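You operate a simulated robot arm through the tools that you are given. There is no shell and no other tool. Be economical: measure what you need, move in short steps, check, and stop when the job is done.

You run a simulated two-armed robot. Do the job below in one go: nothing can be reset, and whatever is moved stays where it is left.

## Task
Wind bobbin 75 on the grey machine and fit it in the case.
Fine: wind it full; power off while you fit it; close the slide plate, then switch on again.

Only the result counts: the job must be done as asked and must still hold three seconds after the hand-in. Knocking over, shifting, dropping, spilling or breaking anything else fails it.

## Robot
Two 7-joint arms with fingered hands on one trunk, on a carriage that runs on a rail from [-603, 7] to [1277, -15] (x, y) and turns from -91 to 241 degrees about z. Base frame: it is fixed where the carriage stands at the start and does not move with it; the origin is on the floor, on the carriage's upright axis, x ahead of it, y to its left, z up. Readings come in mm, degrees, newtons and seconds.
The left shoulder is at the start at [70, 188, 1273], the right one opposite. With the tool pointing down near the work surface each hand reaches from about 100 to 800 mm from the robot's upright axis, wherever it stands, measured 20 degrees to its own side. Places, roughly: bobbin case of the grey machine [200, 500, 800]; grey machine [500, 800, 900]; grey machine slide plate [300, 500, 800]; main switch of the bench machine [600, 400, 700]; winder of the grey machine [500, 700, 1100]. Payload 4 kg a hand.
The TCP of each hand is the grasp point between the finger pads, 26 mm short of the fingertips. In the tool frame z runs along the fingers and y along their closing line. Largest opening 132 mm; the body of the gripper starts 73 mm behind the TCP. The gripper is a hand of 4 fingers: y runs from the thumb to the fingers, the wrist lies at [0, 0, -224] in the tool frame, and closing takes about 1.5 s.
Orientation is that of the tool frame in the base frame, as [roll, pitch, yaw] about the fixed x, y, z axes, in that order (R = Rz(yaw) Ry(pitch) Rx(roll)). With the fingers straight down and closing along the base's y, the tool's x points along the base's -x, its y along +y and its z along -z.

## Interface
- The arms move only by the tool jog_arm. It takes "left_steps", "right_steps" or both (then of equal length, played together; a hand with none holds still); each is text: rows parted by semicolons, each of 6 numbers parted by spaces: the shift along the base's x, y, z in mm, then the turn, a rotation vector about the base's x, y, z in degrees. In form: dx dy dz rx ry rz; .... A call has 1 to 20 rows; each row shifts and turns the commanded pose from where the row before left it. "left_grip" and "right_grip" are, for a hand that has rows, the closure, from 0 (fully open) to 1 (shut), set as the call begins (left out, the last holds). Rows are played at 5 a second. More than 50 mm and 8.6 degrees between two rows, or a gripper value outside its range, and nothing of the call is played. A pose out of reach is approached as far as the arm can. The call stops where the force on the tool passes 40 N (or 10 N more than at its start, if that is more) or the arm is blocked; 0.2 s more then pass. The fingers move at their own pace (about 72 mm/s each) and stop on an object; they squeeze with about 22 N. The grip force told is the motor's: it shows also when the fingers shut on nothing. Time passes only in rows, and 0.2 s behind the last, so rows that do not move let the fingers close. The reply holds the time, the measured pose of the TCP, the force on the tool along the base axes, the opening and the grip force, in the units named above and with some noise, with the torque about the TCP (base axes, N m) and any sound that the robot's microphone picked up, and new pictures: "show" is both (left out), scene, wrist or none (wrist: the cameras of the hands that moved).
- Cameras (640 x 400 px; columns grow to the right, rows downward): "scene" is now at [121.4, 46.5, 1495.4]; the picture's right is [0.55, -0.83, 0.00], its down [-0.54, -0.36, -0.76] and it looks along [0.64, 0.42, -0.65] (base axes); focal length 239 px, centre (320, 200). "left" rides on the left gripper at [-73, 6, -94] in its tool frame; the picture's right is [-0.08, -1.00, 0.00], its down [0.78, -0.06, -0.62] and it looks along [0.61, -0.05, 0.79] (tool axes); focal length 230 px, centre (320, 200). "right" rides on the right gripper at [73, 6, -93] in its tool frame; the picture's right is [-0.08, 1.00, 0.00], its down [-0.78, -0.06, -0.62] and it looks along [-0.61, -0.05, 0.79] (tool axes); focal length 230 px, centre (320, 200).
- slide_trunk(by): slides the trunk up (or, below 0, down) by that many mm; the arms and the scene camera ride with it, the base frame stays. It gives what a move gives, with no picture.
- drive_base(legs): drives the robot by 1 to 6 legs, each [ahead, left, turn to the left] in mm, mm and degrees, along the robot's own axes; the way and the turn of a leg run together, so that a leg with both is an arc; at most 1500 mm and 180 degrees a leg. The arms and the cameras ride along, it lands a little off, and it stops where it bumps. It keeps to its track: a leg is cut to what the track allows. It gives what a move gives, and a new picture of the scene camera.
- move_fingers(finger1, finger2, finger3, thumb_bend, hand): sets how far each is bent, from 0 (flat) to 1 (curled in); at 0.3 the hand is open as for a grip, at 0.7 the pads meet at the TCP. One left out holds its place. A second passes; each finger stops where it meets its share of the squeeze, and holds until it gets a number again. A gripper value or a shape takes the hand back. It gives what a move gives, with no picture; readings hold the bend of each and the force on the fingers (four entries, about 0 where the hand has none), thumb and palm.
- set_grasp(shape, hand): the hand has 4 fingers and takes this shape, open, in about a second: jaw (thumb against the fingers, like two jaws); tri (thumb and two fingers); tip (a fingertip pinch); poke (one finger out to press); point (the index stretched); flat (the hand flat); cup (the hand cupped); fist (a fist). The gripper value then closes the fingers along that shape, each until it touches; the sizes above hold for jaw. It gives what a move gives, with no picture.
- pan_tilt(pan, tilt): turns the head with the scene camera to pan (to the left, within 86 degrees either way) and tilt (down, from -29 to 69), counted from straight ahead of the robot. It gives what a move gives, and a new picture of the scene camera.
- pixel_to_xyz(camera, pixels): there is no depth. For up to 12 entries [column, row, z] of the newest picture of that camera ("zoom" is the newest enlarged one), the place [x, y] in the base frame at which the ray of that pixel passes the height z, good to about 2 mm. No time passes.
- inspect(camera, box): a new picture of the part [left, top, right, bottom] of that camera's present view, enlarged. No time passes.
- finish_job(): hands the job in; it is judged then, once.

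Go step by step. Measure first, check grasps and placings, and put right what went wrong. The budget is 80 turns and 260 pictures, counting those below and the enlarged ones. Unless the task says otherwise, let go and move clear before handing in, and close with one line.

The tools are called after "Request:" by a JSON object that holds its "method" and its "body". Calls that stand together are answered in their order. jog_arm: Moves the arms, as the interface text tells. Its arguments: {"type":"object","properties":{"left_steps":{"type":"string"},"left_grip":{"type":"number"},"right_steps":{"type":"string"},"right_grip":{"type":"number"},"show":{"type":"string","enum":["both","scene","wrist","none"]}},"required":[]} The other tools are called the same way: slide_trunk (by) slides the trunk up or down; set_grasp (shape, hand) gives the hand a shape; move_fingers (finger1, finger2, finger3, thumb_bend, hand) moves the fingers one by one; drive_base (legs) drives the base; pan_tilt (pan, tilt) turns the head that bears the scene camera; pixel_to_xyz (camera, pixels) gives the place at which the rays of pixels pass given heights; inspect (camera, box) takes an enlarged picture of a part of a camera's view; finish_job () hands the job in.

At the start:

```text
t: 0.0
left_tool_pos: [277.6, 303.5, 1325.2]
left_orientation: [-179.9, 0.0, -179.9]
left_contact_force: [0.4, -1.0, -0.1]
left_ft_torque: [0.02, 0.0, 0.04]
left_width: 132.0
left_gripper_force: 0.1
left_shape: jaw
left_bend: [0.3, 0.3, 0.3, 0.3]
left_finger forces: [0.0, 0.0, 0.0, 0.0, 0.0, 0.0]
right_tool_pos: [333.9, 28.9, 1342.3]
right_orientation: [179.9, 0.0, -180.0]
right_contact_force: [-0.7, 0.1, -0.2]
right_ft_torque: [-0.02, -0.03, -0.01]
right_width: 131.8
right_gripper_force: 0.0
right_shape: jaw
right_bend: [0.3, 0.3, 0.3, 0.3]
right_finger forces: [0.0, 0.1, 0.0, 0.1, 0.0, 0.0]
trunk travel left (down, up): [-750.0, 190.0]
robot x, y, heading: [-0.2, 2.6, 0.2]
head pan, tilt: [33.5, 40.2]
```

scene: 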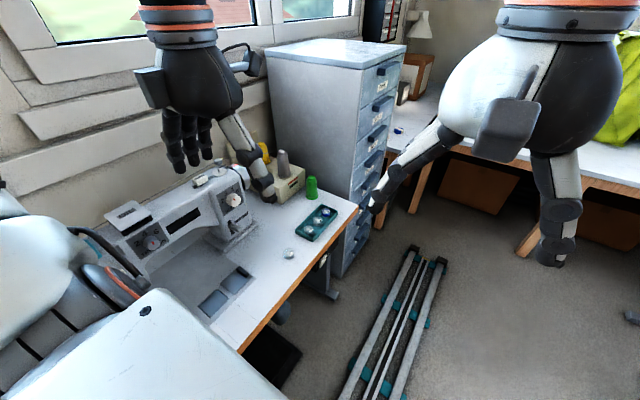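
right: 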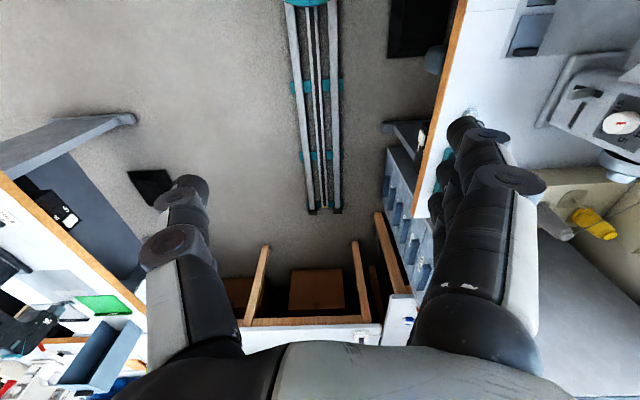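
left: 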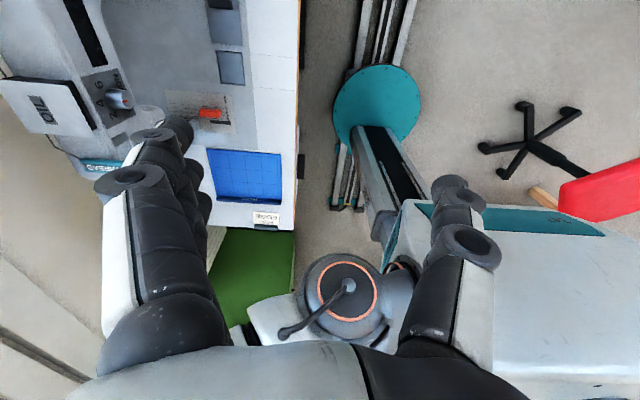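

The scene shows the grey machine at about (190,220), with a bobbin box near (315,222) and something small at (289,253). I'll look closer at these.

Request:
{"method": "inspect", "body": {"camera": "scene", "box": [90, 150, 250, 250]}}

Request:
{"method": "inspect", "body": {"camera": "scene", "box": [240, 170, 360, 270]}}

Request:
{"method": "inspect", "body": {"camera": "scene", "box": [150, 240, 310, 340]}}

Request:
{"method": "inspect", "body": {"camera": "left", "box": [0, 0, 320, 250]}}

```text
4.00 times, centred on (170, 200) of scene
```

zoom: 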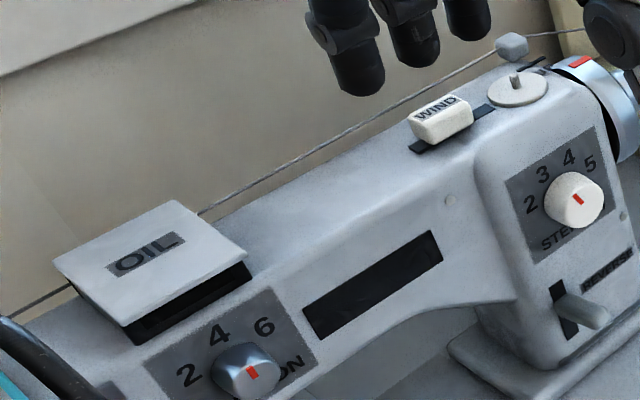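

```text
4.00 times, centred on (300, 220) of scene
```

zoom: 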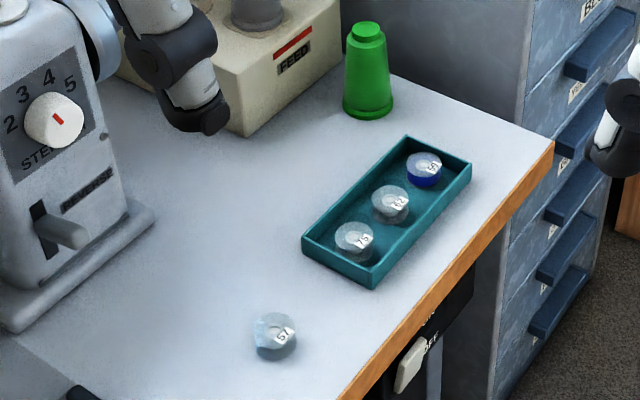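

```text
4.00 times, centred on (230, 290) of scene
```

zoom: 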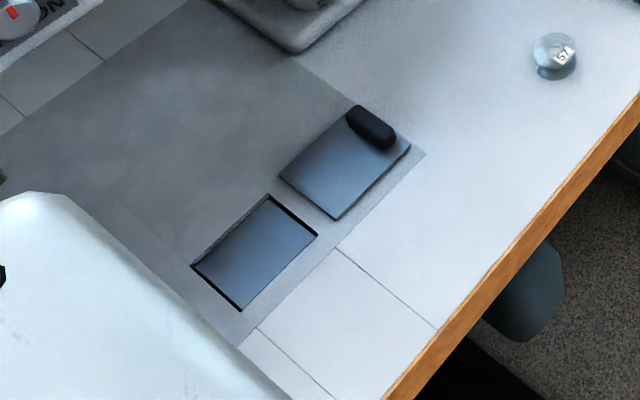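

```text
1.60 times, centred on (160, 125) of left
```

zoom: 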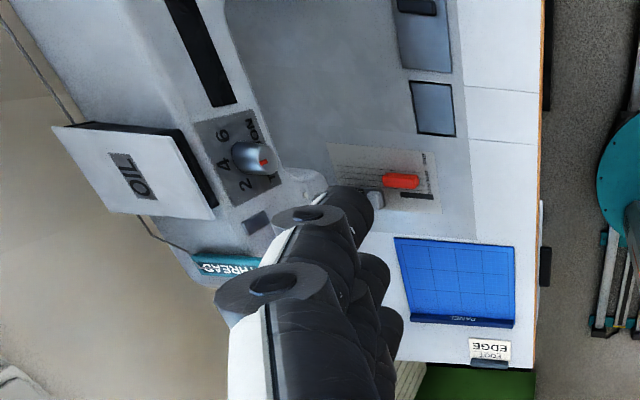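

I need the layout: measuring table edge, bobbins, spindle, plates at likely heights (zoom is scene [150,240,310,340] order not last, so I use scene pixels).

Request:
{"method": "pixel_to_xyz", "body": {"camera": "scene", "pixels": [[240, 352, 800], [357, 208, 800], [289, 253, 800], [329, 229, 800], [337, 220, 800], [346, 212, 800], [211, 303, 800], [235, 280, 800], [243, 272, 800], [219, 171, 1100], [200, 180, 1100], [343, 262, 700]]}}

Request:
{"method": "pan_tilt", "body": {"pan": 50, "tilt": 50}}

```text
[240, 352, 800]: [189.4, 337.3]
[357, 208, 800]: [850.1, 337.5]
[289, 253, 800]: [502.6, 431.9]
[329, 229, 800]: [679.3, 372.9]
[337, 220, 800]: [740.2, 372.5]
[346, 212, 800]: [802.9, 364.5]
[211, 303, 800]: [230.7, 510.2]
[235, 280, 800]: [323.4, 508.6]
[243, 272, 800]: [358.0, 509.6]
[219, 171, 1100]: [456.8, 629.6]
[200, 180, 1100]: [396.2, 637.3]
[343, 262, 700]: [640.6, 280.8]
```

```text
t: 0.8
left_tool_pos: [276.2, 302.3, 1324.1]
left_orientation: [180.0, 0.0, 179.9]
left_contact_force: [-0.1, 0.2, 0.5]
left_ft_torque: [0.0, -0.02, -0.04]
left_width: 132.0
left_gripper_force: 0.0
left_shape: jaw
left_bend: [0.3, 0.3, 0.3, 0.3]
left_finger forces: [0.0, 0.0, 0.1, 0.0, 0.0, 0.0]
right_tool_pos: [333.4, 27.9, 1342.4]
right_orientation: [179.9, 0.0, -179.9]
right_contact_force: [-0.3, 0.1, -0.3]
right_ft_torque: [0.0, -0.03, -0.01]
right_width: 131.5
right_gripper_force: 0.0
right_shape: jaw
right_bend: [0.3, 0.3, 0.3, 0.3]
right_finger forces: [0.0, 0.0, 0.1, 0.0, 0.0, 0.1]
trunk travel left (down, up): [-750.0, 190.0]
robot x, y, heading: [-1.9, -2.1, 0.2]
head pan, tilt: [50.0, 50.0]
```

scene: 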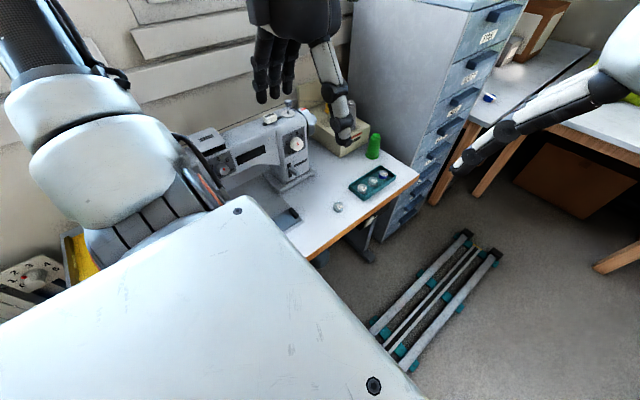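

Layout: table front edge along x at y≈337, machine behind it. I'll turn the robot to face the table.

Request:
{"method": "drive_base", "body": {"legs": [[0, 0, 45], [0, 0, 45]]}}

```text
t: 5.3
left_tool_pos: [-303.6, 275.0, 1324.1]
left_orientation: [-180.0, 0.1, -89.8]
left_contact_force: [-0.6, 0.1, 0.2]
left_ft_torque: [-0.04, 0.01, -0.03]
left_width: 132.0
left_gripper_force: 0.1
left_shape: jaw
left_bend: [0.3, 0.3, 0.3, 0.3]
left_finger forces: [0.0, 0.1, 0.1, 0.0, 0.1, 0.0]
right_tool_pos: [-28.1, 334.1, 1341.9]
right_orientation: [179.9, 0.1, -90.0]
right_contact_force: [-0.3, 0.7, -0.6]
right_ft_torque: [-0.02, 0.02, -0.01]
right_width: 131.7
right_gripper_force: 0.0
right_shape: jaw
right_bend: [0.3, 0.3, 0.3, 0.3]
right_finger forces: [0.1, 0.0, 0.0, 0.0, 0.0, 0.0]
trunk travel left (down, up): [-750.0, 190.0]
robot x, y, heading: [1.9, -1.7, 90.1]
head pan, tilt: [50.0, 50.0]
```

scene: 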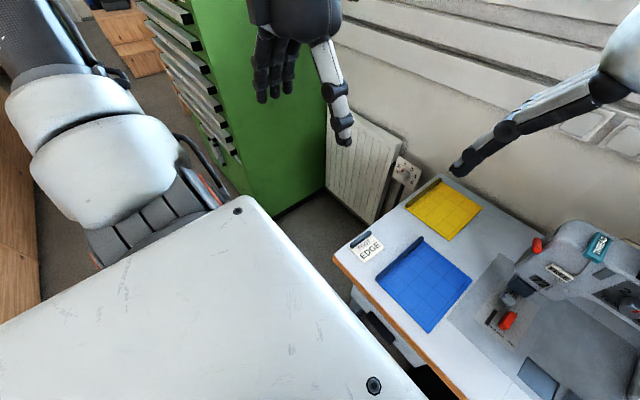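

Turned cleanly. Now I'll move sideways (robot's right = +x) to face the machine and point the head ahead.

Request:
{"method": "drive_base", "body": {"legs": [[0, -450, 0]]}}

Request:
{"method": "pan_tilt", "body": {"pan": 0, "tilt": 50}}

```text
t: 8.0
left_tool_pos: [142.9, 270.8, 1324.0]
left_orientation: [-179.9, 0.0, -89.7]
left_contact_force: [0.2, -0.4, -0.5]
left_ft_torque: [-0.01, -0.02, 0.0]
left_width: 131.7
left_gripper_force: 0.1
left_shape: jaw
left_bend: [0.3, 0.3, 0.3, 0.3]
left_finger forces: [0.0, 0.0, 0.0, 0.0, 0.1, 0.1]
right_tool_pos: [416.7, 327.8, 1342.0]
right_orientation: [179.9, 0.0, -89.9]
right_contact_force: [-0.6, 0.1, 0.1]
right_ft_torque: [-0.03, 0.0, -0.01]
right_width: 131.9
right_gripper_force: 0.1
right_shape: jaw
right_bend: [0.3, 0.3, 0.3, 0.3]
right_finger forces: [0.0, 0.0, 0.1, 0.1, 0.0, 0.1]
trunk travel left (down, up): [-750.0, 190.0]
robot x, y, heading: [448.6, -3.8, 90.6]
head pan, tilt: [50.0, 50.0]
```

scene: 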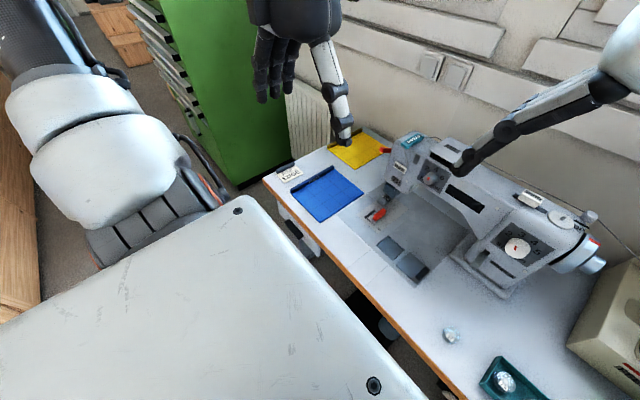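

```text
t: 9.2
left_tool_pos: [144.1, 269.0, 1323.6]
left_orientation: [-179.9, -0.1, -89.8]
left_contact_force: [0.6, 0.9, -0.4]
left_ft_torque: [0.01, -0.02, 0.02]
left_width: 131.8
left_gripper_force: 0.1
left_shape: jaw
left_bend: [0.3, 0.3, 0.3, 0.3]
left_finger forces: [0.0, 0.1, 0.0, 0.0, 0.0, 0.1]
right_tool_pos: [418.4, 329.0, 1341.6]
right_orientation: [-179.9, 0.0, -89.9]
right_contact_force: [0.0, 0.4, 0.3]
right_ft_torque: [-0.01, -0.02, 0.02]
right_width: 131.9
right_gripper_force: 0.0
right_shape: jaw
right_bend: [0.3, 0.3, 0.3, 0.3]
right_finger forces: [0.1, 0.1, 0.0, 0.0, 0.0, 0.0]
trunk travel left (down, up): [-750.0, 190.0]
robot x, y, heading: [444.4, -7.6, 89.9]
head pan, tilt: [0.0, 50.0]
```

scene: 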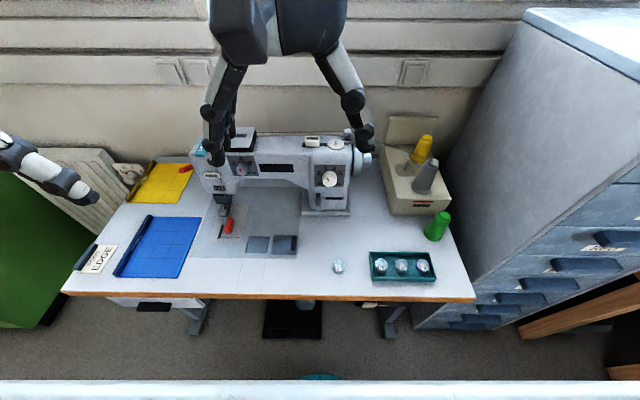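

Excellent view. I'll zoom onto the machine top, winder, bobbins, slide plate and switch.

Request:
{"method": "inspect", "body": {"camera": "scene", "box": [296, 110, 456, 210]}}

Request:
{"method": "inspect", "body": {"camera": "scene", "box": [185, 115, 313, 195]}}

Request:
{"method": "inspect", "body": {"camera": "scene", "box": [320, 240, 448, 320]}}

Request:
{"method": "inspect", "body": {"camera": "scene", "box": [200, 190, 328, 270]}}

```text
4.00 times, centred on (376, 160) of scene
```

zoom: 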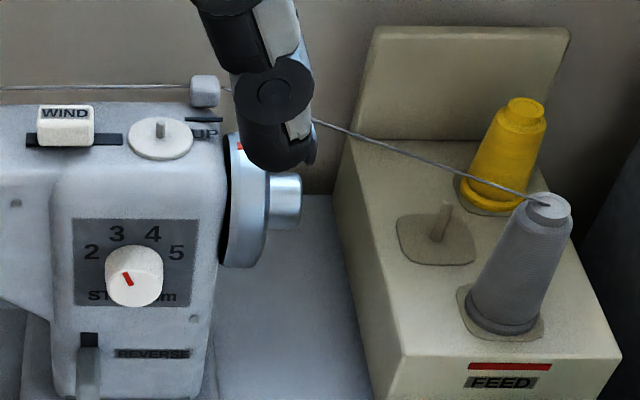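

```text
5.00 times, centred on (249, 155) of scene
```

zoom: 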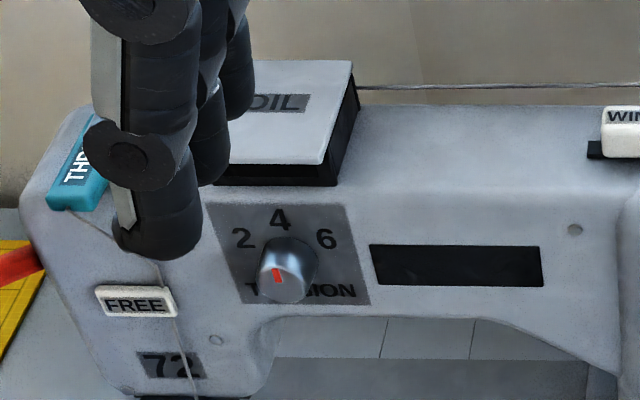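

```text
5.00 times, centred on (384, 280) of scene
```

zoom: 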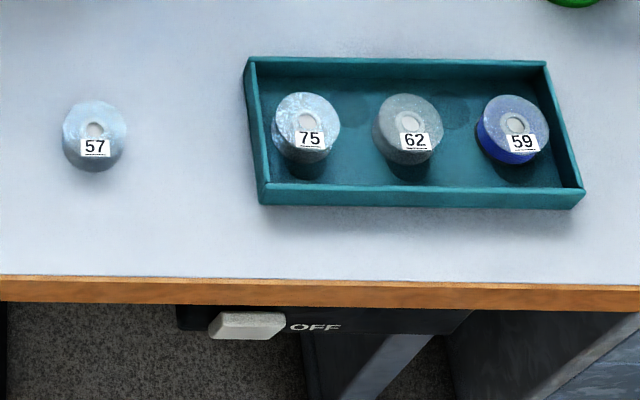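

```text
5.00 times, centred on (264, 230) of scene
```

zoom: 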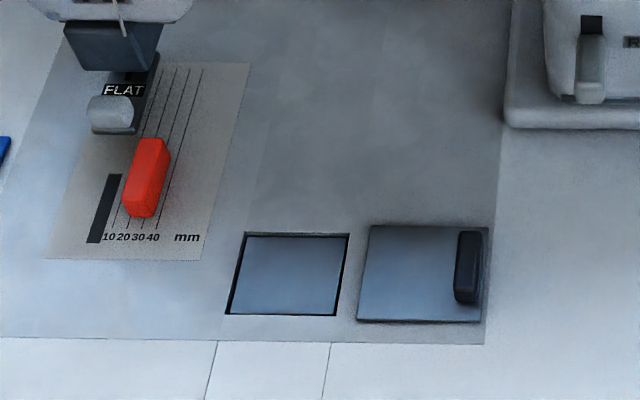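

Bobbin 75 is the leftmost in the tray; switch is under the edge at (370,305); spindle at (336,143); slide plate opened to the right at (285,243). I'll triangulate heights and zoom on the switch.

Request:
{"method": "pixel_to_xyz", "body": {"camera": "scene", "pixels": [[338, 267, 740], [338, 267, 800], [381, 266, 740], [381, 266, 800], [336, 144, 1000], [336, 144, 1100], [242, 250, 800], [265, 243, 800], [293, 243, 800], [475, 299, 760], [475, 299, 800], [370, 305, 700]]}}

Request:
{"method": "inspect", "body": {"camera": "scene", "box": [340, 285, 420, 335]}}

Request:
{"method": "inspect", "body": {"camera": "scene", "box": [296, 125, 360, 165]}}

```text
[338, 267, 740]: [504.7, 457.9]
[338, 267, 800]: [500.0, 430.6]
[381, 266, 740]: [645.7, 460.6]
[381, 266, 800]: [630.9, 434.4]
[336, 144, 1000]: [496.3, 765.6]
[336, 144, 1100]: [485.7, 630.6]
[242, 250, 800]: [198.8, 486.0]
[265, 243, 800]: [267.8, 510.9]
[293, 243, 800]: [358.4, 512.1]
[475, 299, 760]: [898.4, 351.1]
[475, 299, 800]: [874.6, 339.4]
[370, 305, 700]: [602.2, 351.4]
```

```text
8.00 times, centred on (380, 310) of scene
```

zoom: 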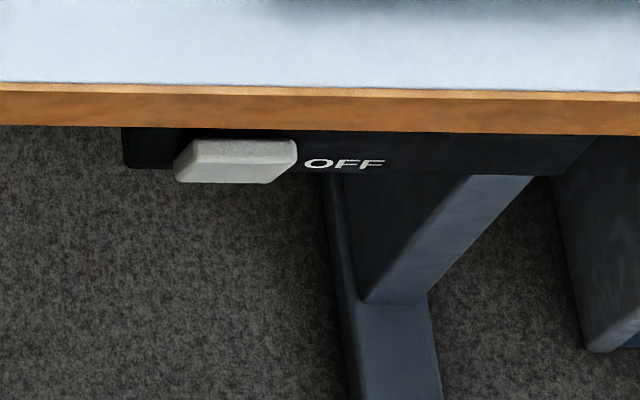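

```text
10.00 times, centred on (328, 145) of scene
```

zoom: 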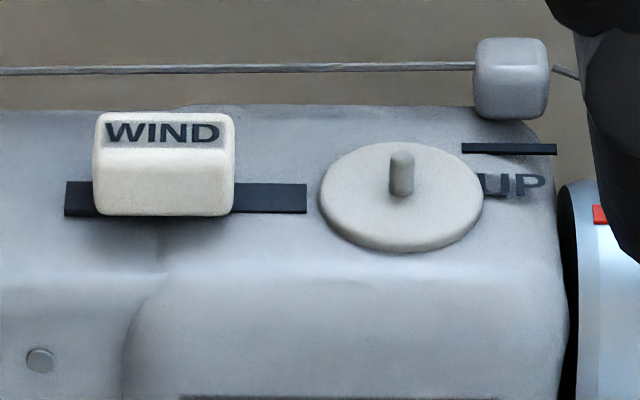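

Triangulated: table ≈ z 800, spindle ≈ (490,685,1061), bobbin 75 ≈ (631,434). Next: right hand down near the tray for a close look.

Request:
{"method": "jog_arm", "body": {"right_steps": "25 0 -38 0 0 0;25 0 -38 0 0 0;25 0 -38 0 0 0;25 0 -38 0 0 0;25 0 -38 0 0 0;25 0 -38 0 0 0;25 0 -38 0 0 0;25 0 -38 0 0 0;12 0 -38 0 0 0", "show": "both"}}

```text
t: 11.2
left_tool_pos: [144.3, 272.8, 1324.0]
left_orientation: [-179.8, 0.0, -89.9]
left_contact_force: [0.6, 0.2, 0.0]
left_ft_torque: [-0.01, 0.0, 0.03]
left_width: 131.9
left_gripper_force: 0.1
left_shape: jaw
left_bend: [0.3, 0.3, 0.3, 0.3]
left_finger forces: [0.0, 0.0, 0.0, 0.1, 0.0, 0.0]
right_tool_pos: [626.9, 333.5, 1012.3]
right_orientation: [179.8, -0.2, -89.6]
right_contact_force: [-0.7, -0.2, 0.2]
right_ft_torque: [-0.02, 0.01, 0.01]
right_width: 131.8
right_gripper_force: 0.0
right_shape: jaw
right_bend: [0.3, 0.3, 0.3, 0.3]
right_finger forces: [0.1, 0.1, 0.1, 0.0, 0.1, 0.0]
right hand out of reach, approached as far as the arm can: row 9
trunk travel left (down, up): [-750.0, 190.0]
robot x, y, heading: [446.5, -7.0, 90.1]
head pan, tilt: [0.0, 50.0]
```

scene: 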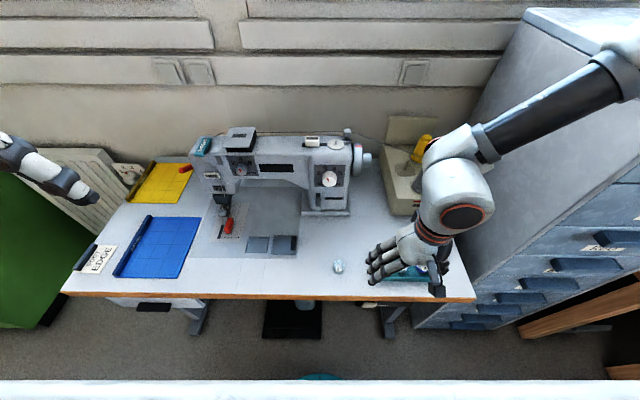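
right: 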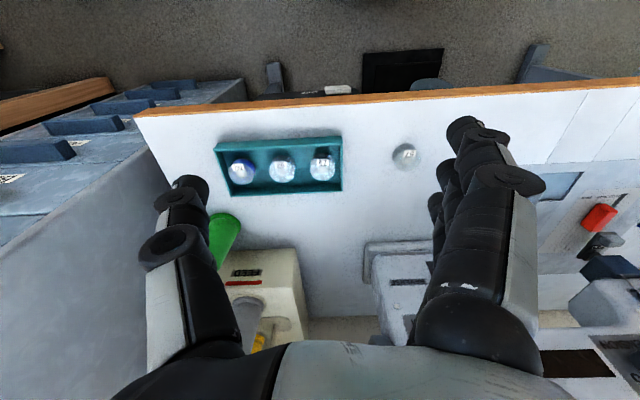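

The right camera sees the tray at (280,165) with 75 on the right of the three at (323,165). Zooming in.

Request:
{"method": "inspect", "body": {"camera": "right", "box": [200, 115, 440, 215]}}

Request:
{"method": "pixel_to_xyz", "body": {"camera": "right", "pixels": [[323, 165, 800], [323, 165, 820], [405, 155, 800], [217, 149, 810], [341, 190, 810], [222, 192, 810], [341, 138, 810], [140, 116, 800], [400, 93, 800]]}}

Request:
{"method": "inspect", "body": {"camera": "right", "box": [240, 40, 400, 120]}}

```text
2.67 times, centred on (320, 165) of right
```

zoom: 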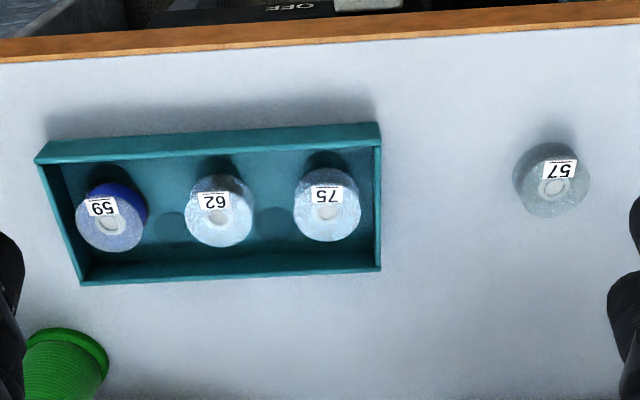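

```text
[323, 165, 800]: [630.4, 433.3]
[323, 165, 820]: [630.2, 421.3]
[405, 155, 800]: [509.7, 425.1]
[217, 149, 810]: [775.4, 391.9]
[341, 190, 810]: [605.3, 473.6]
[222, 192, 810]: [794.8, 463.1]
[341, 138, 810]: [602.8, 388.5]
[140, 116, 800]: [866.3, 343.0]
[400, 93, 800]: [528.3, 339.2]
```

```text
4.00 times, centred on (320, 80) of right
```

zoom: 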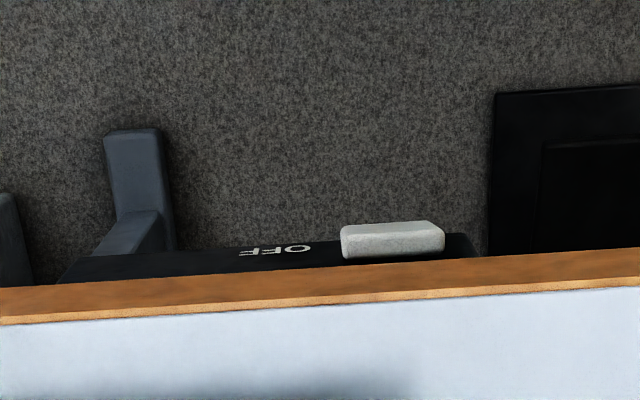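

Bobbin 75's top is at ≈(630,434,800); x-gaps to the tray wall are tight (~7 mm), y-gaps ~14 mm, so I'll pinch along y with a fingertip shape. I'll set the shape and rotate the hand 90° while rising a bit.

Request:
{"method": "set_grasp", "body": {"hand": "right", "shape": "tip"}}

Request:
{"method": "jog_arm", "body": {"right_steps": "0 8 0 0 0 -8.2;0 8 0 0 0 -8.2;0 8 0 0 0 -8.2;0 8 0 0 0 -8.2;0 8 0 0 0 -8.2;0 8 0 0 0 -8.2;0 8 0 0 0 -8.2;0 8 0 0 0 -8.2;0 8 0 0 0 -8.2;0 8 0 0 0 -8.2;0 8 0 0 0 -8.2", "show": "both"}}

```text
t: 12.1
left_tool_pos: [145.0, 270.8, 1325.8]
left_orientation: [-180.0, -0.1, -89.8]
left_contact_force: [-0.6, 0.1, -0.3]
left_ft_torque: [0.02, -0.01, 0.02]
left_width: 131.9
left_gripper_force: 0.0
left_shape: jaw
left_bend: [0.3, 0.3, 0.3, 0.3]
left_finger forces: [0.1, 0.0, 0.0, 0.0, 0.0, 0.0]
right_tool_pos: [626.9, 333.4, 1012.7]
right_orientation: [179.9, -0.3, -89.7]
right_contact_force: [-1.0, 0.1, -0.3]
right_ft_torque: [0.0, 0.0, 0.04]
right_width: 132.0
right_gripper_force: 0.0
right_shape: tip
right_bend: [0.0, 0.3, 0.0, 0.3]
right_finger forces: [0.1, 0.1, 0.1, 0.0, 0.0, 0.0]
trunk travel left (down, up): [-750.0, 190.0]
robot x, y, heading: [444.7, -3.1, 90.1]
head pan, tilt: [0.0, 50.0]
```

```text
t: 14.5
left_tool_pos: [144.1, 270.9, 1324.7]
left_orientation: [-179.9, 0.0, -89.9]
left_contact_force: [-0.2, -0.4, -0.6]
left_ft_torque: [0.01, -0.01, 0.01]
left_width: 131.6
left_gripper_force: 0.1
left_shape: jaw
left_bend: [0.3, 0.3, 0.3, 0.3]
left_finger forces: [0.0, 0.1, 0.1, 0.0, 0.0, 0.0]
right_tool_pos: [796.5, 738.8, 1113.8]
right_orientation: [180.0, 0.0, -174.3]
right_contact_force: [-0.1, -0.3, -0.2]
right_ft_torque: [0.02, 0.02, 0.02]
right_width: 132.0
right_gripper_force: 0.1
right_shape: tip
right_bend: [0.0, 0.3, 0.0, 0.3]
right_finger forces: [0.0, 0.1, 0.0, 0.0, 0.1, 0.0]
right hand out of reach, approached as far as the arm can: row 1, 2, 3, 4, 5, 6, 7, 8, 9, 10, 11
trunk travel left (down, up): [-750.0, 190.0]
robot x, y, heading: [446.4, -4.0, 89.9]
head pan, tilt: [0.0, 50.0]
```

scene: 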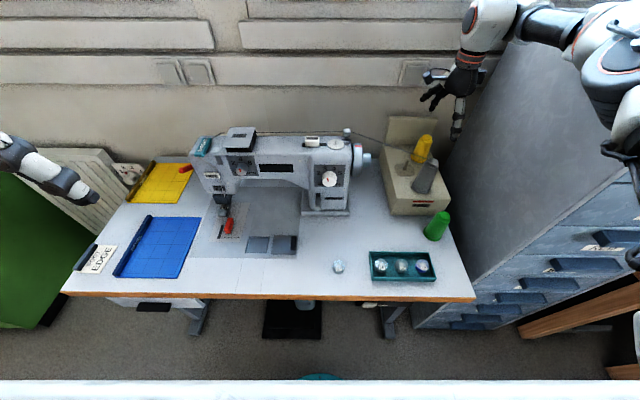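
right: 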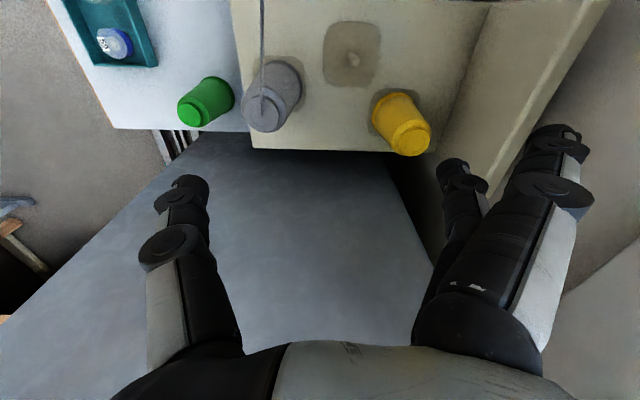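

The rotated pose was out of reach and the arm swung out to (796,739,1114), touching nothing. I'll first do a small careful move back up and away from the wall to see where commands start from.

Request:
{"method": "jog_arm", "body": {"right_steps": "0 -10 20 0 0 0", "show": "none"}}

```text
t: 14.9
left_tool_pos: [143.8, 271.1, 1324.3]
left_orientation: [179.9, 0.0, -89.8]
left_contact_force: [-0.6, -0.6, -0.1]
left_ft_torque: [0.0, -0.02, -0.03]
left_width: 131.7
left_gripper_force: 0.0
left_shape: jaw
left_bend: [0.3, 0.3, 0.3, 0.3]
left_finger forces: [0.0, 0.0, 0.0, 0.0, 0.1, 0.1]
right_tool_pos: [798.0, 733.8, 1132.9]
right_orientation: [-179.8, -0.2, -174.3]
right_contact_force: [-0.4, 0.8, -0.1]
right_ft_torque: [0.07, 0.03, -0.02]
right_width: 131.9
right_gripper_force: 0.1
right_shape: tip
right_bend: [0.0, 0.3, 0.0, 0.3]
right_finger forces: [0.0, 0.0, 0.1, 0.1, 0.1, 0.0]
right hand out of reach, approached as far as the arm can: row 1
trunk travel left (down, up): [-750.0, 190.0]
robot x, y, heading: [450.1, -1.7, 90.1]
head pan, tilt: [0.0, 50.0]
```

Commands start from the measured pose. I'll bring the hand back toward the robot above the tray in small steps, keeping this orientation.

Request:
{"method": "jog_arm", "body": {"right_steps": "-5 -40 20 0 0 0;-5 -40 20 0 0 0;-5 -40 0 0 0 0;-10 -40 0 0 0 0", "show": "scene"}}

```text
t: 15.9
left_tool_pos: [145.1, 269.4, 1324.8]
left_orientation: [-180.0, 0.0, -89.7]
left_contact_force: [-0.6, 0.2, 0.4]
left_ft_torque: [0.02, 0.01, -0.01]
left_width: 131.9
left_gripper_force: 0.0
left_shape: jaw
left_bend: [0.3, 0.3, 0.3, 0.3]
left_finger forces: [0.1, 0.0, 0.0, 0.1, 0.0, 0.0]
right_tool_pos: [851.3, 690.4, 1196.3]
right_orientation: [-179.8, -0.3, -174.0]
right_contact_force: [0.2, 0.0, -0.5]
right_ft_torque: [0.03, -0.02, -0.05]
right_width: 132.1
right_gripper_force: 0.0
right_shape: tip
right_bend: [0.0, 0.3, 0.0, 0.3]
right_finger forces: [0.0, 0.0, 0.0, 0.1, 0.1, 0.1]
right hand out of reach, approached as far as the arm can: row 1, 2, 3, 4
trunk travel left (down, up): [-750.0, 190.0]
robot x, y, heading: [445.9, -1.4, 90.0]
head pan, tilt: [0.0, 50.0]
```

scene: 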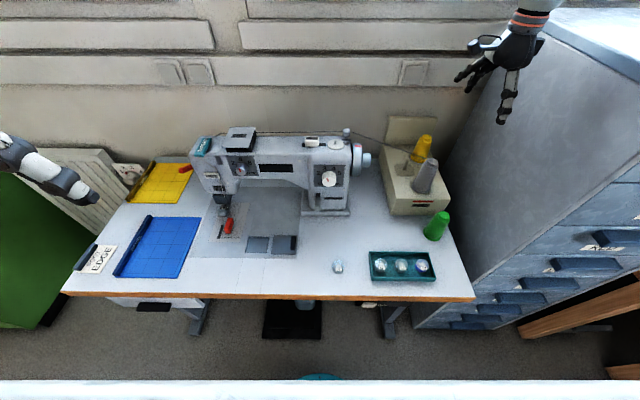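

The -174° yaw is a bad configuration for this arm. I'll rotate back toward -90° while moving left, away from the cabinet.

Request:
{"method": "jog_arm", "body": {"right_steps": "-20 -15 5 0 0 8.4;-20 -15 5 0 0 8.4;-20 -15 5 0 0 8.4;-20 -15 5 0 0 8.4;-20 -15 5 0 0 8.4", "show": "scene"}}

```text
t: 17.1
left_tool_pos: [144.0, 269.2, 1324.2]
left_orientation: [-179.9, 0.0, -89.8]
left_contact_force: [-0.7, 0.0, 0.3]
left_ft_torque: [0.01, -0.01, -0.01]
left_width: 131.6
left_gripper_force: 0.0
left_shape: jaw
left_bend: [0.3, 0.3, 0.3, 0.3]
left_finger forces: [0.0, 0.0, 0.0, 0.0, 0.0, 0.0]
right_tool_pos: [749.3, 614.7, 1220.4]
right_orientation: [180.0, -0.2, -132.3]
right_contact_force: [0.2, -0.4, 0.1]
right_ft_torque: [0.01, 0.0, -0.03]
right_width: 131.7
right_gripper_force: 0.0
right_shape: tip
right_bend: [0.0, 0.3, 0.0, 0.3]
right_finger forces: [0.0, 0.1, 0.1, 0.0, 0.0, 0.1]
trunk travel left (down, up): [-750.0, 190.0]
robot x, y, heading: [447.9, -3.8, 90.1]
head pan, tilt: [0.0, 50.0]
```

scene: 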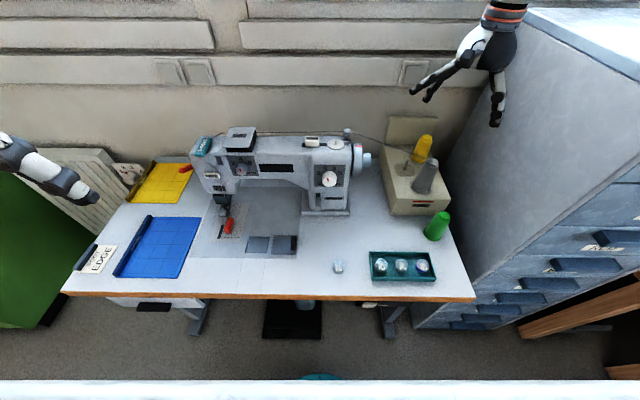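

Tracking again. Continue to the area above the tray, then test rotation in the other direction (toward yaw 0).

Request:
{"method": "jog_arm", "body": {"right_steps": "-20 -25 -5 0 0 8.4;-20 -25 -5 0 0 8.4;-20 -25 -5 0 0 8.4;-20 -25 -5 0 0 8.4;-20 -25 -5 0 0 8.4;0 0 0 0 0 8.4;0 0 0 0 0 8.4;0 0 0 0 0 8.4;0 0 0 0 0 8.4;0 0 0 0 0 8.4", "show": "none"}}

```text
t: 19.3
left_tool_pos: [143.1, 271.0, 1325.2]
left_orientation: [179.9, 0.0, -89.8]
left_contact_force: [0.2, 0.2, 0.0]
left_ft_torque: [-0.01, 0.0, 0.0]
left_width: 131.7
left_gripper_force: 0.1
left_shape: jaw
left_bend: [0.3, 0.3, 0.3, 0.3]
left_finger forces: [0.0, 0.1, 0.0, 0.0, 0.1, 0.0]
right_tool_pos: [650.4, 490.0, 1196.0]
right_orientation: [-180.0, -0.2, -48.3]
right_contact_force: [0.2, -0.5, -0.4]
right_ft_torque: [0.01, -0.01, -0.01]
right_width: 131.8
right_gripper_force: 0.0
right_shape: tip
right_bend: [0.0, 0.3, 0.0, 0.3]
right_finger forces: [0.0, 0.0, 0.0, 0.0, 0.1, 0.1]
trunk travel left (down, up): [-750.0, 190.0]
robot x, y, heading: [453.2, -2.2, 90.2]
head pan, tilt: [0.0, 50.0]
```

That direction works. Continue to yaw 0 and lower over the tray.

Request:
{"method": "jog_arm", "body": {"right_steps": "0 0 0 0 0 8.1;0 0 0 0 0 8.1;0 0 0 0 0 8.1;0 0 0 0 0 8.1;0 0 0 0 0 8.1;0 0 0 0 0 8;-4 -10 -40 0 0 0;-4 -10 -40 0 0 0;-4 -10 -40 0 0 0;-4 -10 -40 0 0 0;-4 -10 -40 0 0 0;0 -5 -40 0 0 0", "show": "both"}}

```text
t: 21.9
left_tool_pos: [145.1, 272.0, 1323.9]
left_orientation: [180.0, 0.0, -89.8]
left_contact_force: [0.1, 0.5, 0.2]
left_ft_torque: [0.02, 0.01, 0.02]
left_width: 131.9
left_gripper_force: 0.1
left_shape: jaw
left_bend: [0.3, 0.3, 0.3, 0.3]
left_finger forces: [0.1, 0.0, 0.0, 0.0, 0.1, 0.0]
right_tool_pos: [630.8, 434.6, 954.2]
right_orientation: [-179.9, -0.1, 0.0]
right_contact_force: [0.7, 0.0, 0.1]
right_ft_torque: [0.02, -0.01, 0.01]
right_width: 131.8
right_gripper_force: 0.1
right_shape: tip
right_bend: [0.0, 0.3, 0.0, 0.3]
right_finger forces: [0.1, 0.0, 0.1, 0.1, 0.0, 0.0]
trunk travel left (down, up): [-750.0, 190.0]
robot x, y, heading: [448.5, -2.8, 90.0]
head pan, tilt: [0.0, 50.0]
```

scene: 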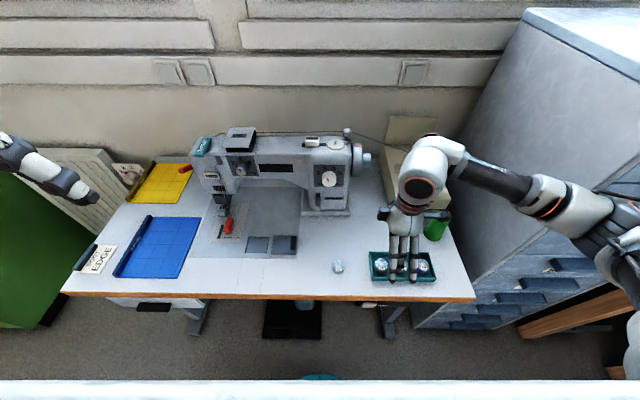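
right: 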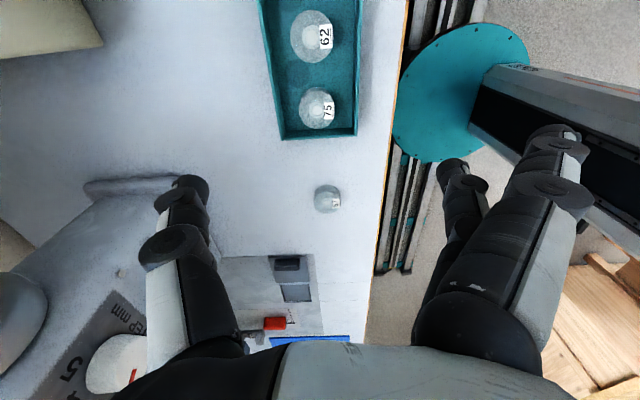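

Yaw 0 is reachable; TCP is now right over bobbin 75 (pixel ≈(320,108) at z 800). I'll zoom to measure the tray and bobbin heights.

Request:
{"method": "inspect", "body": {"camera": "right", "box": [240, 40, 400, 140]}}

Request:
{"method": "inspect", "body": {"camera": "right", "box": [200, 230, 360, 330]}}

```text
4.00 times, centred on (320, 90) of right
```

zoom: 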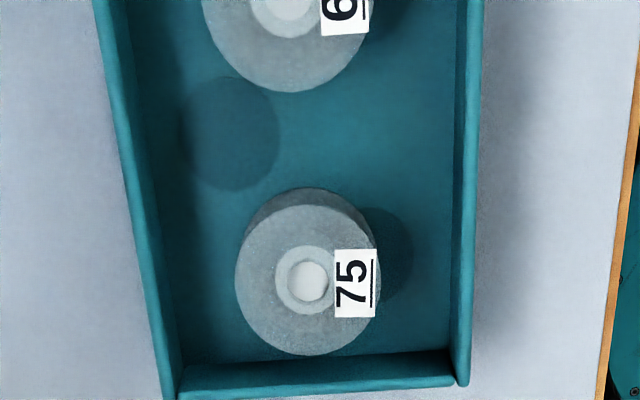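

```text
4.00 times, centred on (280, 280) of right
```

zoom: 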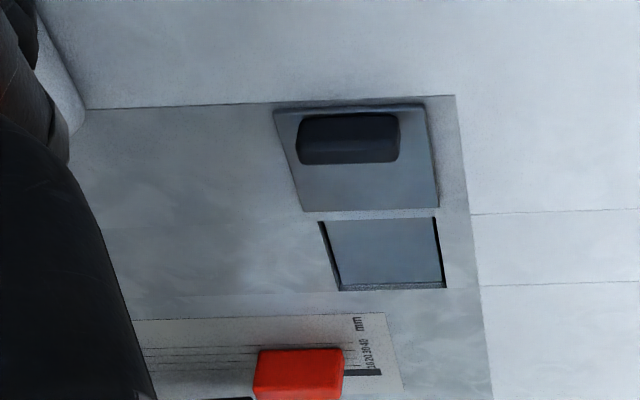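

Request:
{"method": "pixel_to_xyz", "body": {"camera": "right", "pixels": [[298.8, 110, 800], [334.3, 112.5, 800], [316, 91.3, 800], [316, 128.5, 800], [316, 110, 800], [275, 110, 800], [355.5, 110, 800], [316, 138.5, 800], [316, 128.8, 780], [317, 110, 790], [317, 110, 810]]}}

```text
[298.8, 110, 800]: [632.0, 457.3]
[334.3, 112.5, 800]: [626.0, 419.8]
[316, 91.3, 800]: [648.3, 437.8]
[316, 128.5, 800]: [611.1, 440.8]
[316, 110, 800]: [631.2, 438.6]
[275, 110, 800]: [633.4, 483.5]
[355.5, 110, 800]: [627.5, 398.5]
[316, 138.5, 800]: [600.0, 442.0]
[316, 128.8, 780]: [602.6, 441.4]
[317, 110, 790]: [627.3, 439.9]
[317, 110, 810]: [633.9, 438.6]
```

Bobbin centre (630,438), Ø≈38, with ~20 mm free on both y-sides. I'll curl fingers 1 and 3 away and pre-close finger 2 and thumb to ~53 mm opening.

Request:
{"method": "move_fingers", "body": {"hand": "right", "finger1": 1, "finger2": 0.53, "finger3": 1, "thumb_bend": 0.53}}

Request:
{"method": "jog_arm", "body": {"right_steps": "0 4 -30 0 0 0;0 0 -30 0 0 0;0 0 -20 0 0 0", "show": "both"}}

```text
t: 22.9
left_tool_pos: [144.0, 269.9, 1324.1]
left_orientation: [-180.0, -0.1, -89.8]
left_contact_force: [0.0, 0.2, 1.0]
left_ft_torque: [-0.03, -0.03, -0.02]
left_width: 131.7
left_gripper_force: 0.0
left_shape: jaw
left_bend: [0.3, 0.3, 0.3, 0.3]
left_finger forces: [0.0, 0.0, 0.0, 0.0, 0.1, 0.0]
right_tool_pos: [629.9, 433.4, 955.3]
right_orientation: [-179.9, -0.1, 0.0]
right_contact_force: [-0.5, 0.3, 0.8]
right_ft_torque: [-0.01, -0.02, 0.01]
right_width: 46.1
right_gripper_force: 0.1
right_shape: fingers
right_bend: [1.0, 0.53, 1.0, 0.53]
right_finger forces: [0.1, 0.0, 0.0, 0.1, 0.1, 0.1]
trunk travel left (down, up): [-750.0, 190.0]
robot x, y, heading: [448.6, -2.1, 90.2]
head pan, tilt: [0.0, 50.0]
```

```text
t: 23.7
left_tool_pos: [143.6, 270.5, 1324.6]
left_orientation: [-180.0, -0.1, -89.8]
left_contact_force: [-0.1, 0.4, 0.5]
left_ft_torque: [-0.02, -0.01, 0.0]
left_width: 131.7
left_gripper_force: 0.0
left_shape: jaw
left_bend: [0.3, 0.3, 0.3, 0.3]
left_finger forces: [0.0, 0.0, 0.0, 0.1, 0.0, 0.0]
right_tool_pos: [631.0, 439.2, 876.4]
right_orientation: [-179.9, -0.2, 0.0]
right_contact_force: [-0.3, -0.6, -0.3]
right_ft_torque: [0.03, 0.01, 0.01]
right_width: 46.1
right_gripper_force: 0.1
right_shape: fingers
right_bend: [1.0, 0.53, 1.0, 0.53]
right_finger forces: [0.0, 0.1, 0.1, 0.0, 0.0, 0.0]
trunk travel left (down, up): [-750.0, 190.0]
robot x, y, heading: [451.0, -4.2, 89.9]
head pan, tilt: [0.0, 50.0]
```

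scene: 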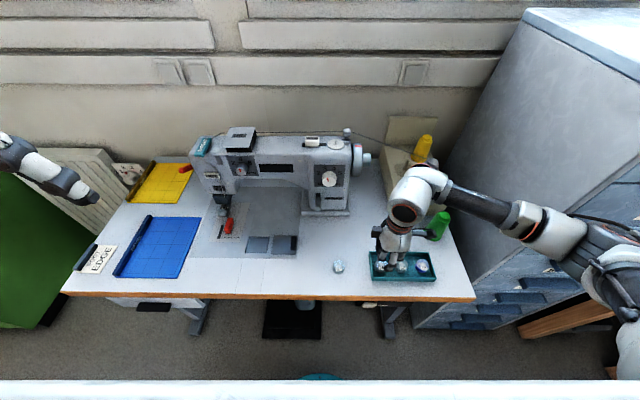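
right: 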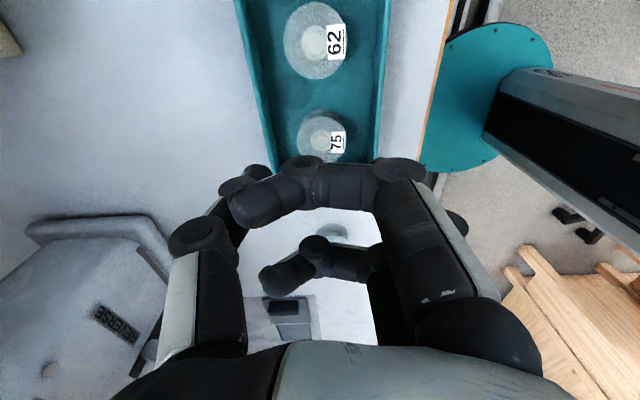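

The curled fingers stay at or above TCP level, clear. Descending to just over the bobbin and checking.

Request:
{"method": "jog_arm", "body": {"right_steps": "0 0 -25 0 0 0;0 0 -20 0 0 0", "show": "wrist"}}

Request:
{"method": "inspect", "body": {"camera": "scene", "box": [330, 210, 458, 290]}}

```text
t: 24.3
left_tool_pos: [143.4, 266.0, 1326.5]
left_orientation: [-179.9, 0.2, -89.9]
left_contact_force: [-0.4, -0.4, -0.3]
left_ft_torque: [0.03, -0.02, 0.01]
left_width: 131.6
left_gripper_force: 0.0
left_shape: jaw
left_bend: [0.3, 0.3, 0.3, 0.3]
left_finger forces: [0.0, 0.0, 0.0, 0.0, 0.1, 0.0]
right_tool_pos: [629.1, 438.6, 836.6]
right_orientation: [-179.3, 0.0, 0.0]
right_contact_force: [5.7, 2.3, 32.8]
right_ft_torque: [1.28, -0.14, -0.23]
right_width: 45.2
right_gripper_force: 17.0
right_shape: fingers
right_bend: [1.0, 0.54, 1.0, 0.55]
right_finger forces: [0.0, 1.2, 0.0, 0.0, 32.9, 0.0]
trunk travel left (down, up): [-750.0, 190.0]
robot x, y, heading: [448.6, -3.4, 89.9]
head pan, tilt: [0.0, 50.0]
```

right: 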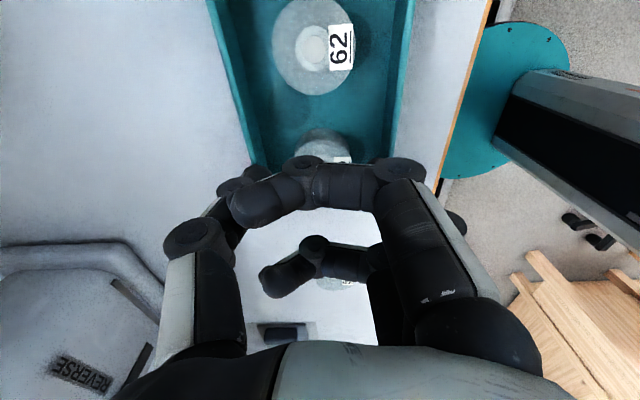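

```text
5.00 times, centred on (394, 250) of scene
```

zoom: 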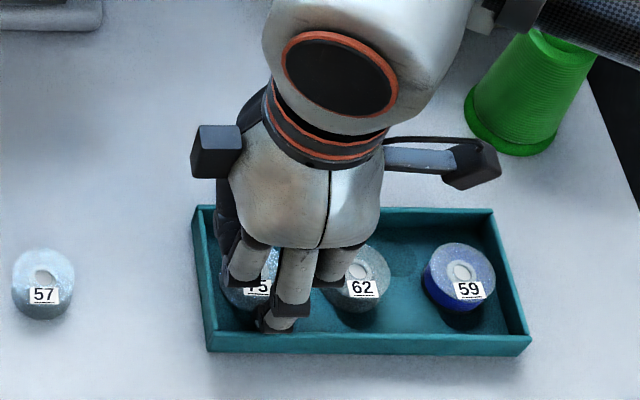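

The thumb touched at y≈+39 mm from the TCP – the tray's back rim – with tips at z≈810. I'll back up slightly and pin down the rim height and y-positions from the scene camera.

Request:
{"method": "jog_arm", "body": {"right_steps": "0 0 25 0 0 0", "show": "wrist"}}

Request:
{"method": "pixel_to_xyz", "body": {"camera": "scene", "pixels": [[368.8, 251.4, 790], [368.8, 251.4, 810], [371.4, 276.6, 790], [371.4, 276.6, 810], [339, 269, 790], [339, 269, 800]]}}

Request:
{"method": "inspect", "body": {"camera": "right", "box": [220, 60, 420, 185]}}

```text
t: 24.7
left_tool_pos: [145.2, 271.8, 1322.9]
left_orientation: [180.0, -0.1, -89.8]
left_contact_force: [0.0, 0.9, -0.9]
left_ft_torque: [-0.03, -0.01, -0.05]
left_width: 132.0
left_gripper_force: 0.1
left_shape: jaw
left_bend: [0.3, 0.3, 0.3, 0.3]
left_finger forces: [0.1, 0.1, 0.1, 0.1, 0.1, 0.0]
right_tool_pos: [629.7, 438.8, 853.4]
right_orientation: [179.9, -0.1, 0.1]
right_contact_force: [-0.1, -0.4, -0.1]
right_ft_torque: [0.03, 0.0, 0.02]
right_width: 46.0
right_gripper_force: 0.0
right_shape: fingers
right_bend: [1.0, 0.53, 1.0, 0.53]
right_finger forces: [0.0, 0.0, 0.0, 0.0, 0.0, 0.0]
trunk travel left (down, up): [-750.0, 190.0]
robot x, y, heading: [448.5, -6.7, 90.0]
head pan, tilt: [0.0, 50.0]
```

right: 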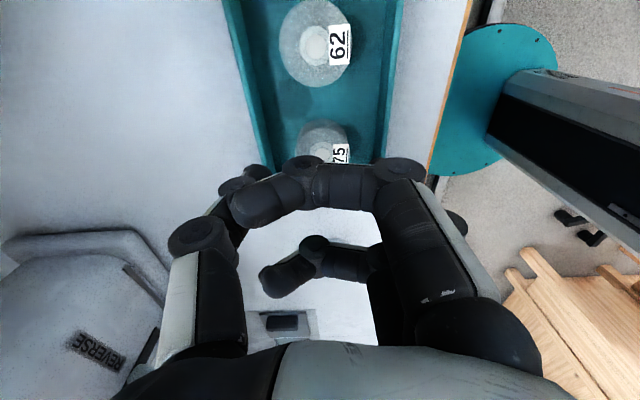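

```text
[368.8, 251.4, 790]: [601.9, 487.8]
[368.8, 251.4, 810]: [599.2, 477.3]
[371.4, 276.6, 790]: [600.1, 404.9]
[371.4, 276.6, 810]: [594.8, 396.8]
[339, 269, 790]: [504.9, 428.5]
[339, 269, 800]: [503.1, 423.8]
```

```text
3.20 times, centred on (320, 122) of right
```

zoom: 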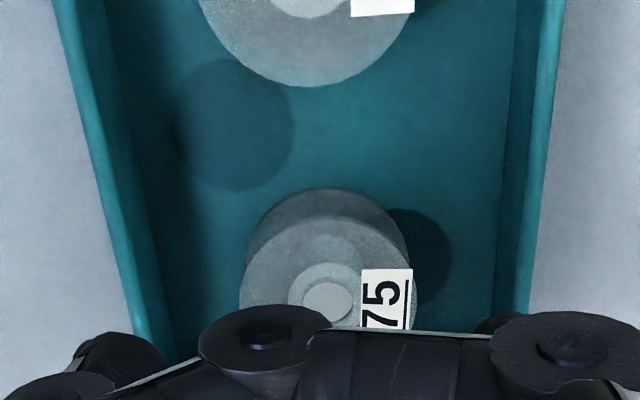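

Rim ≈ z 806, bobbin top ≈ 801, floor ≈ 782; the inner tray spans y 401–476. The fingers splay outward at the tips, so I'll close to 0.57 before entering.

Request:
{"method": "move_fingers", "body": {"hand": "right", "finger2": 0.57, "thumb_bend": 0.57}}

Request:
{"method": "jog_arm", "body": {"right_steps": "0 0 -15 0 0 0;0 0 -5 0 0 0;0 0 -5 0 0 0;0 0 -5 0 0 0", "show": "none"}}

```text
t: 25.7
left_tool_pos: [145.4, 269.9, 1323.3]
left_orientation: [180.0, -0.1, -89.8]
left_contact_force: [0.4, -0.5, 0.3]
left_ft_torque: [-0.02, 0.0, 0.01]
left_width: 131.6
left_gripper_force: 0.0
left_shape: jaw
left_bend: [0.3, 0.3, 0.3, 0.3]
left_finger forces: [0.1, 0.1, 0.0, 0.0, 0.0, 0.0]
right_tool_pos: [630.5, 440.4, 855.9]
right_orientation: [-180.0, -0.1, 0.1]
right_contact_force: [-0.4, 0.8, 0.5]
right_ft_torque: [-0.02, -0.03, 0.02]
right_width: 44.6
right_gripper_force: 0.0
right_shape: fingers
right_bend: [1.0, 0.56, 1.0, 0.56]
right_finger forces: [0.0, 0.1, 0.0, 0.0, 0.0, 0.0]
trunk travel left (down, up): [-750.0, 190.0]
robot x, y, heading: [447.5, -5.9, 90.0]
head pan, tilt: [0.0, 50.0]
```

```text
t: 26.7
left_tool_pos: [144.6, 269.8, 1325.1]
left_orientation: [-179.9, -0.1, -89.9]
left_contact_force: [-0.2, 0.0, -0.3]
left_ft_torque: [0.0, -0.02, 0.02]
left_width: 132.0
left_gripper_force: 0.0
left_shape: jaw
left_bend: [0.3, 0.3, 0.3, 0.3]
left_finger forces: [0.0, 0.0, 0.1, 0.0, 0.1, 0.1]
right_tool_pos: [630.4, 437.6, 825.3]
right_orientation: [-179.9, -0.1, 0.2]
right_contact_force: [0.2, -4.1, 4.3]
right_ft_torque: [0.03, -0.01, 0.0]
right_width: 43.3
right_gripper_force: 2.9
right_shape: fingers
right_bend: [1.0, 0.57, 1.0, 0.57]
right_finger forces: [0.0, 1.2, 0.0, 0.0, 4.9, 0.0]
trunk travel left (down, up): [-750.0, 190.0]
robot x, y, heading: [445.8, -8.2, 90.2]
head pan, tilt: [0.0, 50.0]
```

Slight contact on the thumb from the far wall (Fy −4). I'll close the thumb a bit and shift 2 mm toward −y, then continue.

Request:
{"method": "move_fingers", "body": {"hand": "right", "finger2": 0.58, "thumb_bend": 0.59}}

Request:
{"method": "jog_arm", "body": {"right_steps": "0 1 -3 0 0 0;0 0 -4 0 0 0", "show": "wrist"}}

```text
t: 27.7
left_tool_pos: [145.3, 269.5, 1324.7]
left_orientation: [-179.9, 0.0, -89.7]
left_contact_force: [0.8, -0.8, 0.1]
left_ft_torque: [0.0, 0.01, 0.0]
left_width: 131.8
left_gripper_force: 0.0
left_shape: jaw
left_bend: [0.3, 0.3, 0.3, 0.3]
left_finger forces: [0.0, 0.1, 0.0, 0.0, 0.0, 0.1]
right_tool_pos: [630.0, 439.1, 825.4]
right_orientation: [180.0, -0.1, 0.2]
right_contact_force: [1.1, 0.0, 0.5]
right_ft_torque: [0.03, 0.03, 0.01]
right_width: 43.0
right_gripper_force: 0.0
right_shape: fingers
right_bend: [1.0, 0.57, 1.0, 0.59]
right_finger forces: [0.0, 0.0, 0.0, 0.1, 0.1, 0.1]
trunk travel left (down, up): [-750.0, 190.0]
robot x, y, heading: [447.3, -8.2, 90.3]
head pan, tilt: [0.0, 50.0]
```

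```text
t: 28.3
left_tool_pos: [144.2, 268.9, 1324.8]
left_orientation: [-179.9, 0.1, -89.9]
left_contact_force: [-0.2, 0.0, -0.4]
left_ft_torque: [-0.04, 0.01, 0.03]
left_width: 132.4
left_gripper_force: 0.1
left_shape: jaw
left_bend: [0.3, 0.3, 0.3, 0.3]
left_finger forces: [0.0, 0.1, 0.0, 0.1, 0.0, 0.0]
right_tool_pos: [630.5, 440.5, 820.9]
right_orientation: [-179.8, 0.0, 0.1]
right_contact_force: [1.5, 0.2, 17.0]
right_ft_torque: [-0.19, 0.0, 0.0]
right_width: 42.5
right_gripper_force: 11.8
right_shape: fingers
right_bend: [1.0, 0.59, 1.0, 0.6]
right_finger forces: [0.1, 13.7, 0.1, 0.1, 9.5, 0.0]
trunk travel left (down, up): [-750.0, 190.0]
robot x, y, heading: [448.9, -3.6, 90.2]
head pan, tilt: [0.0, 50.0]
```

right: 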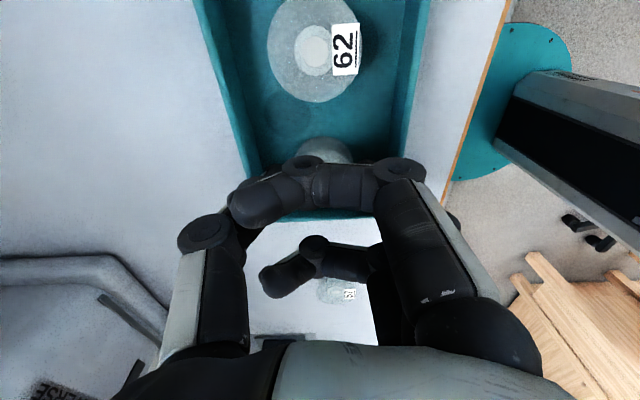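

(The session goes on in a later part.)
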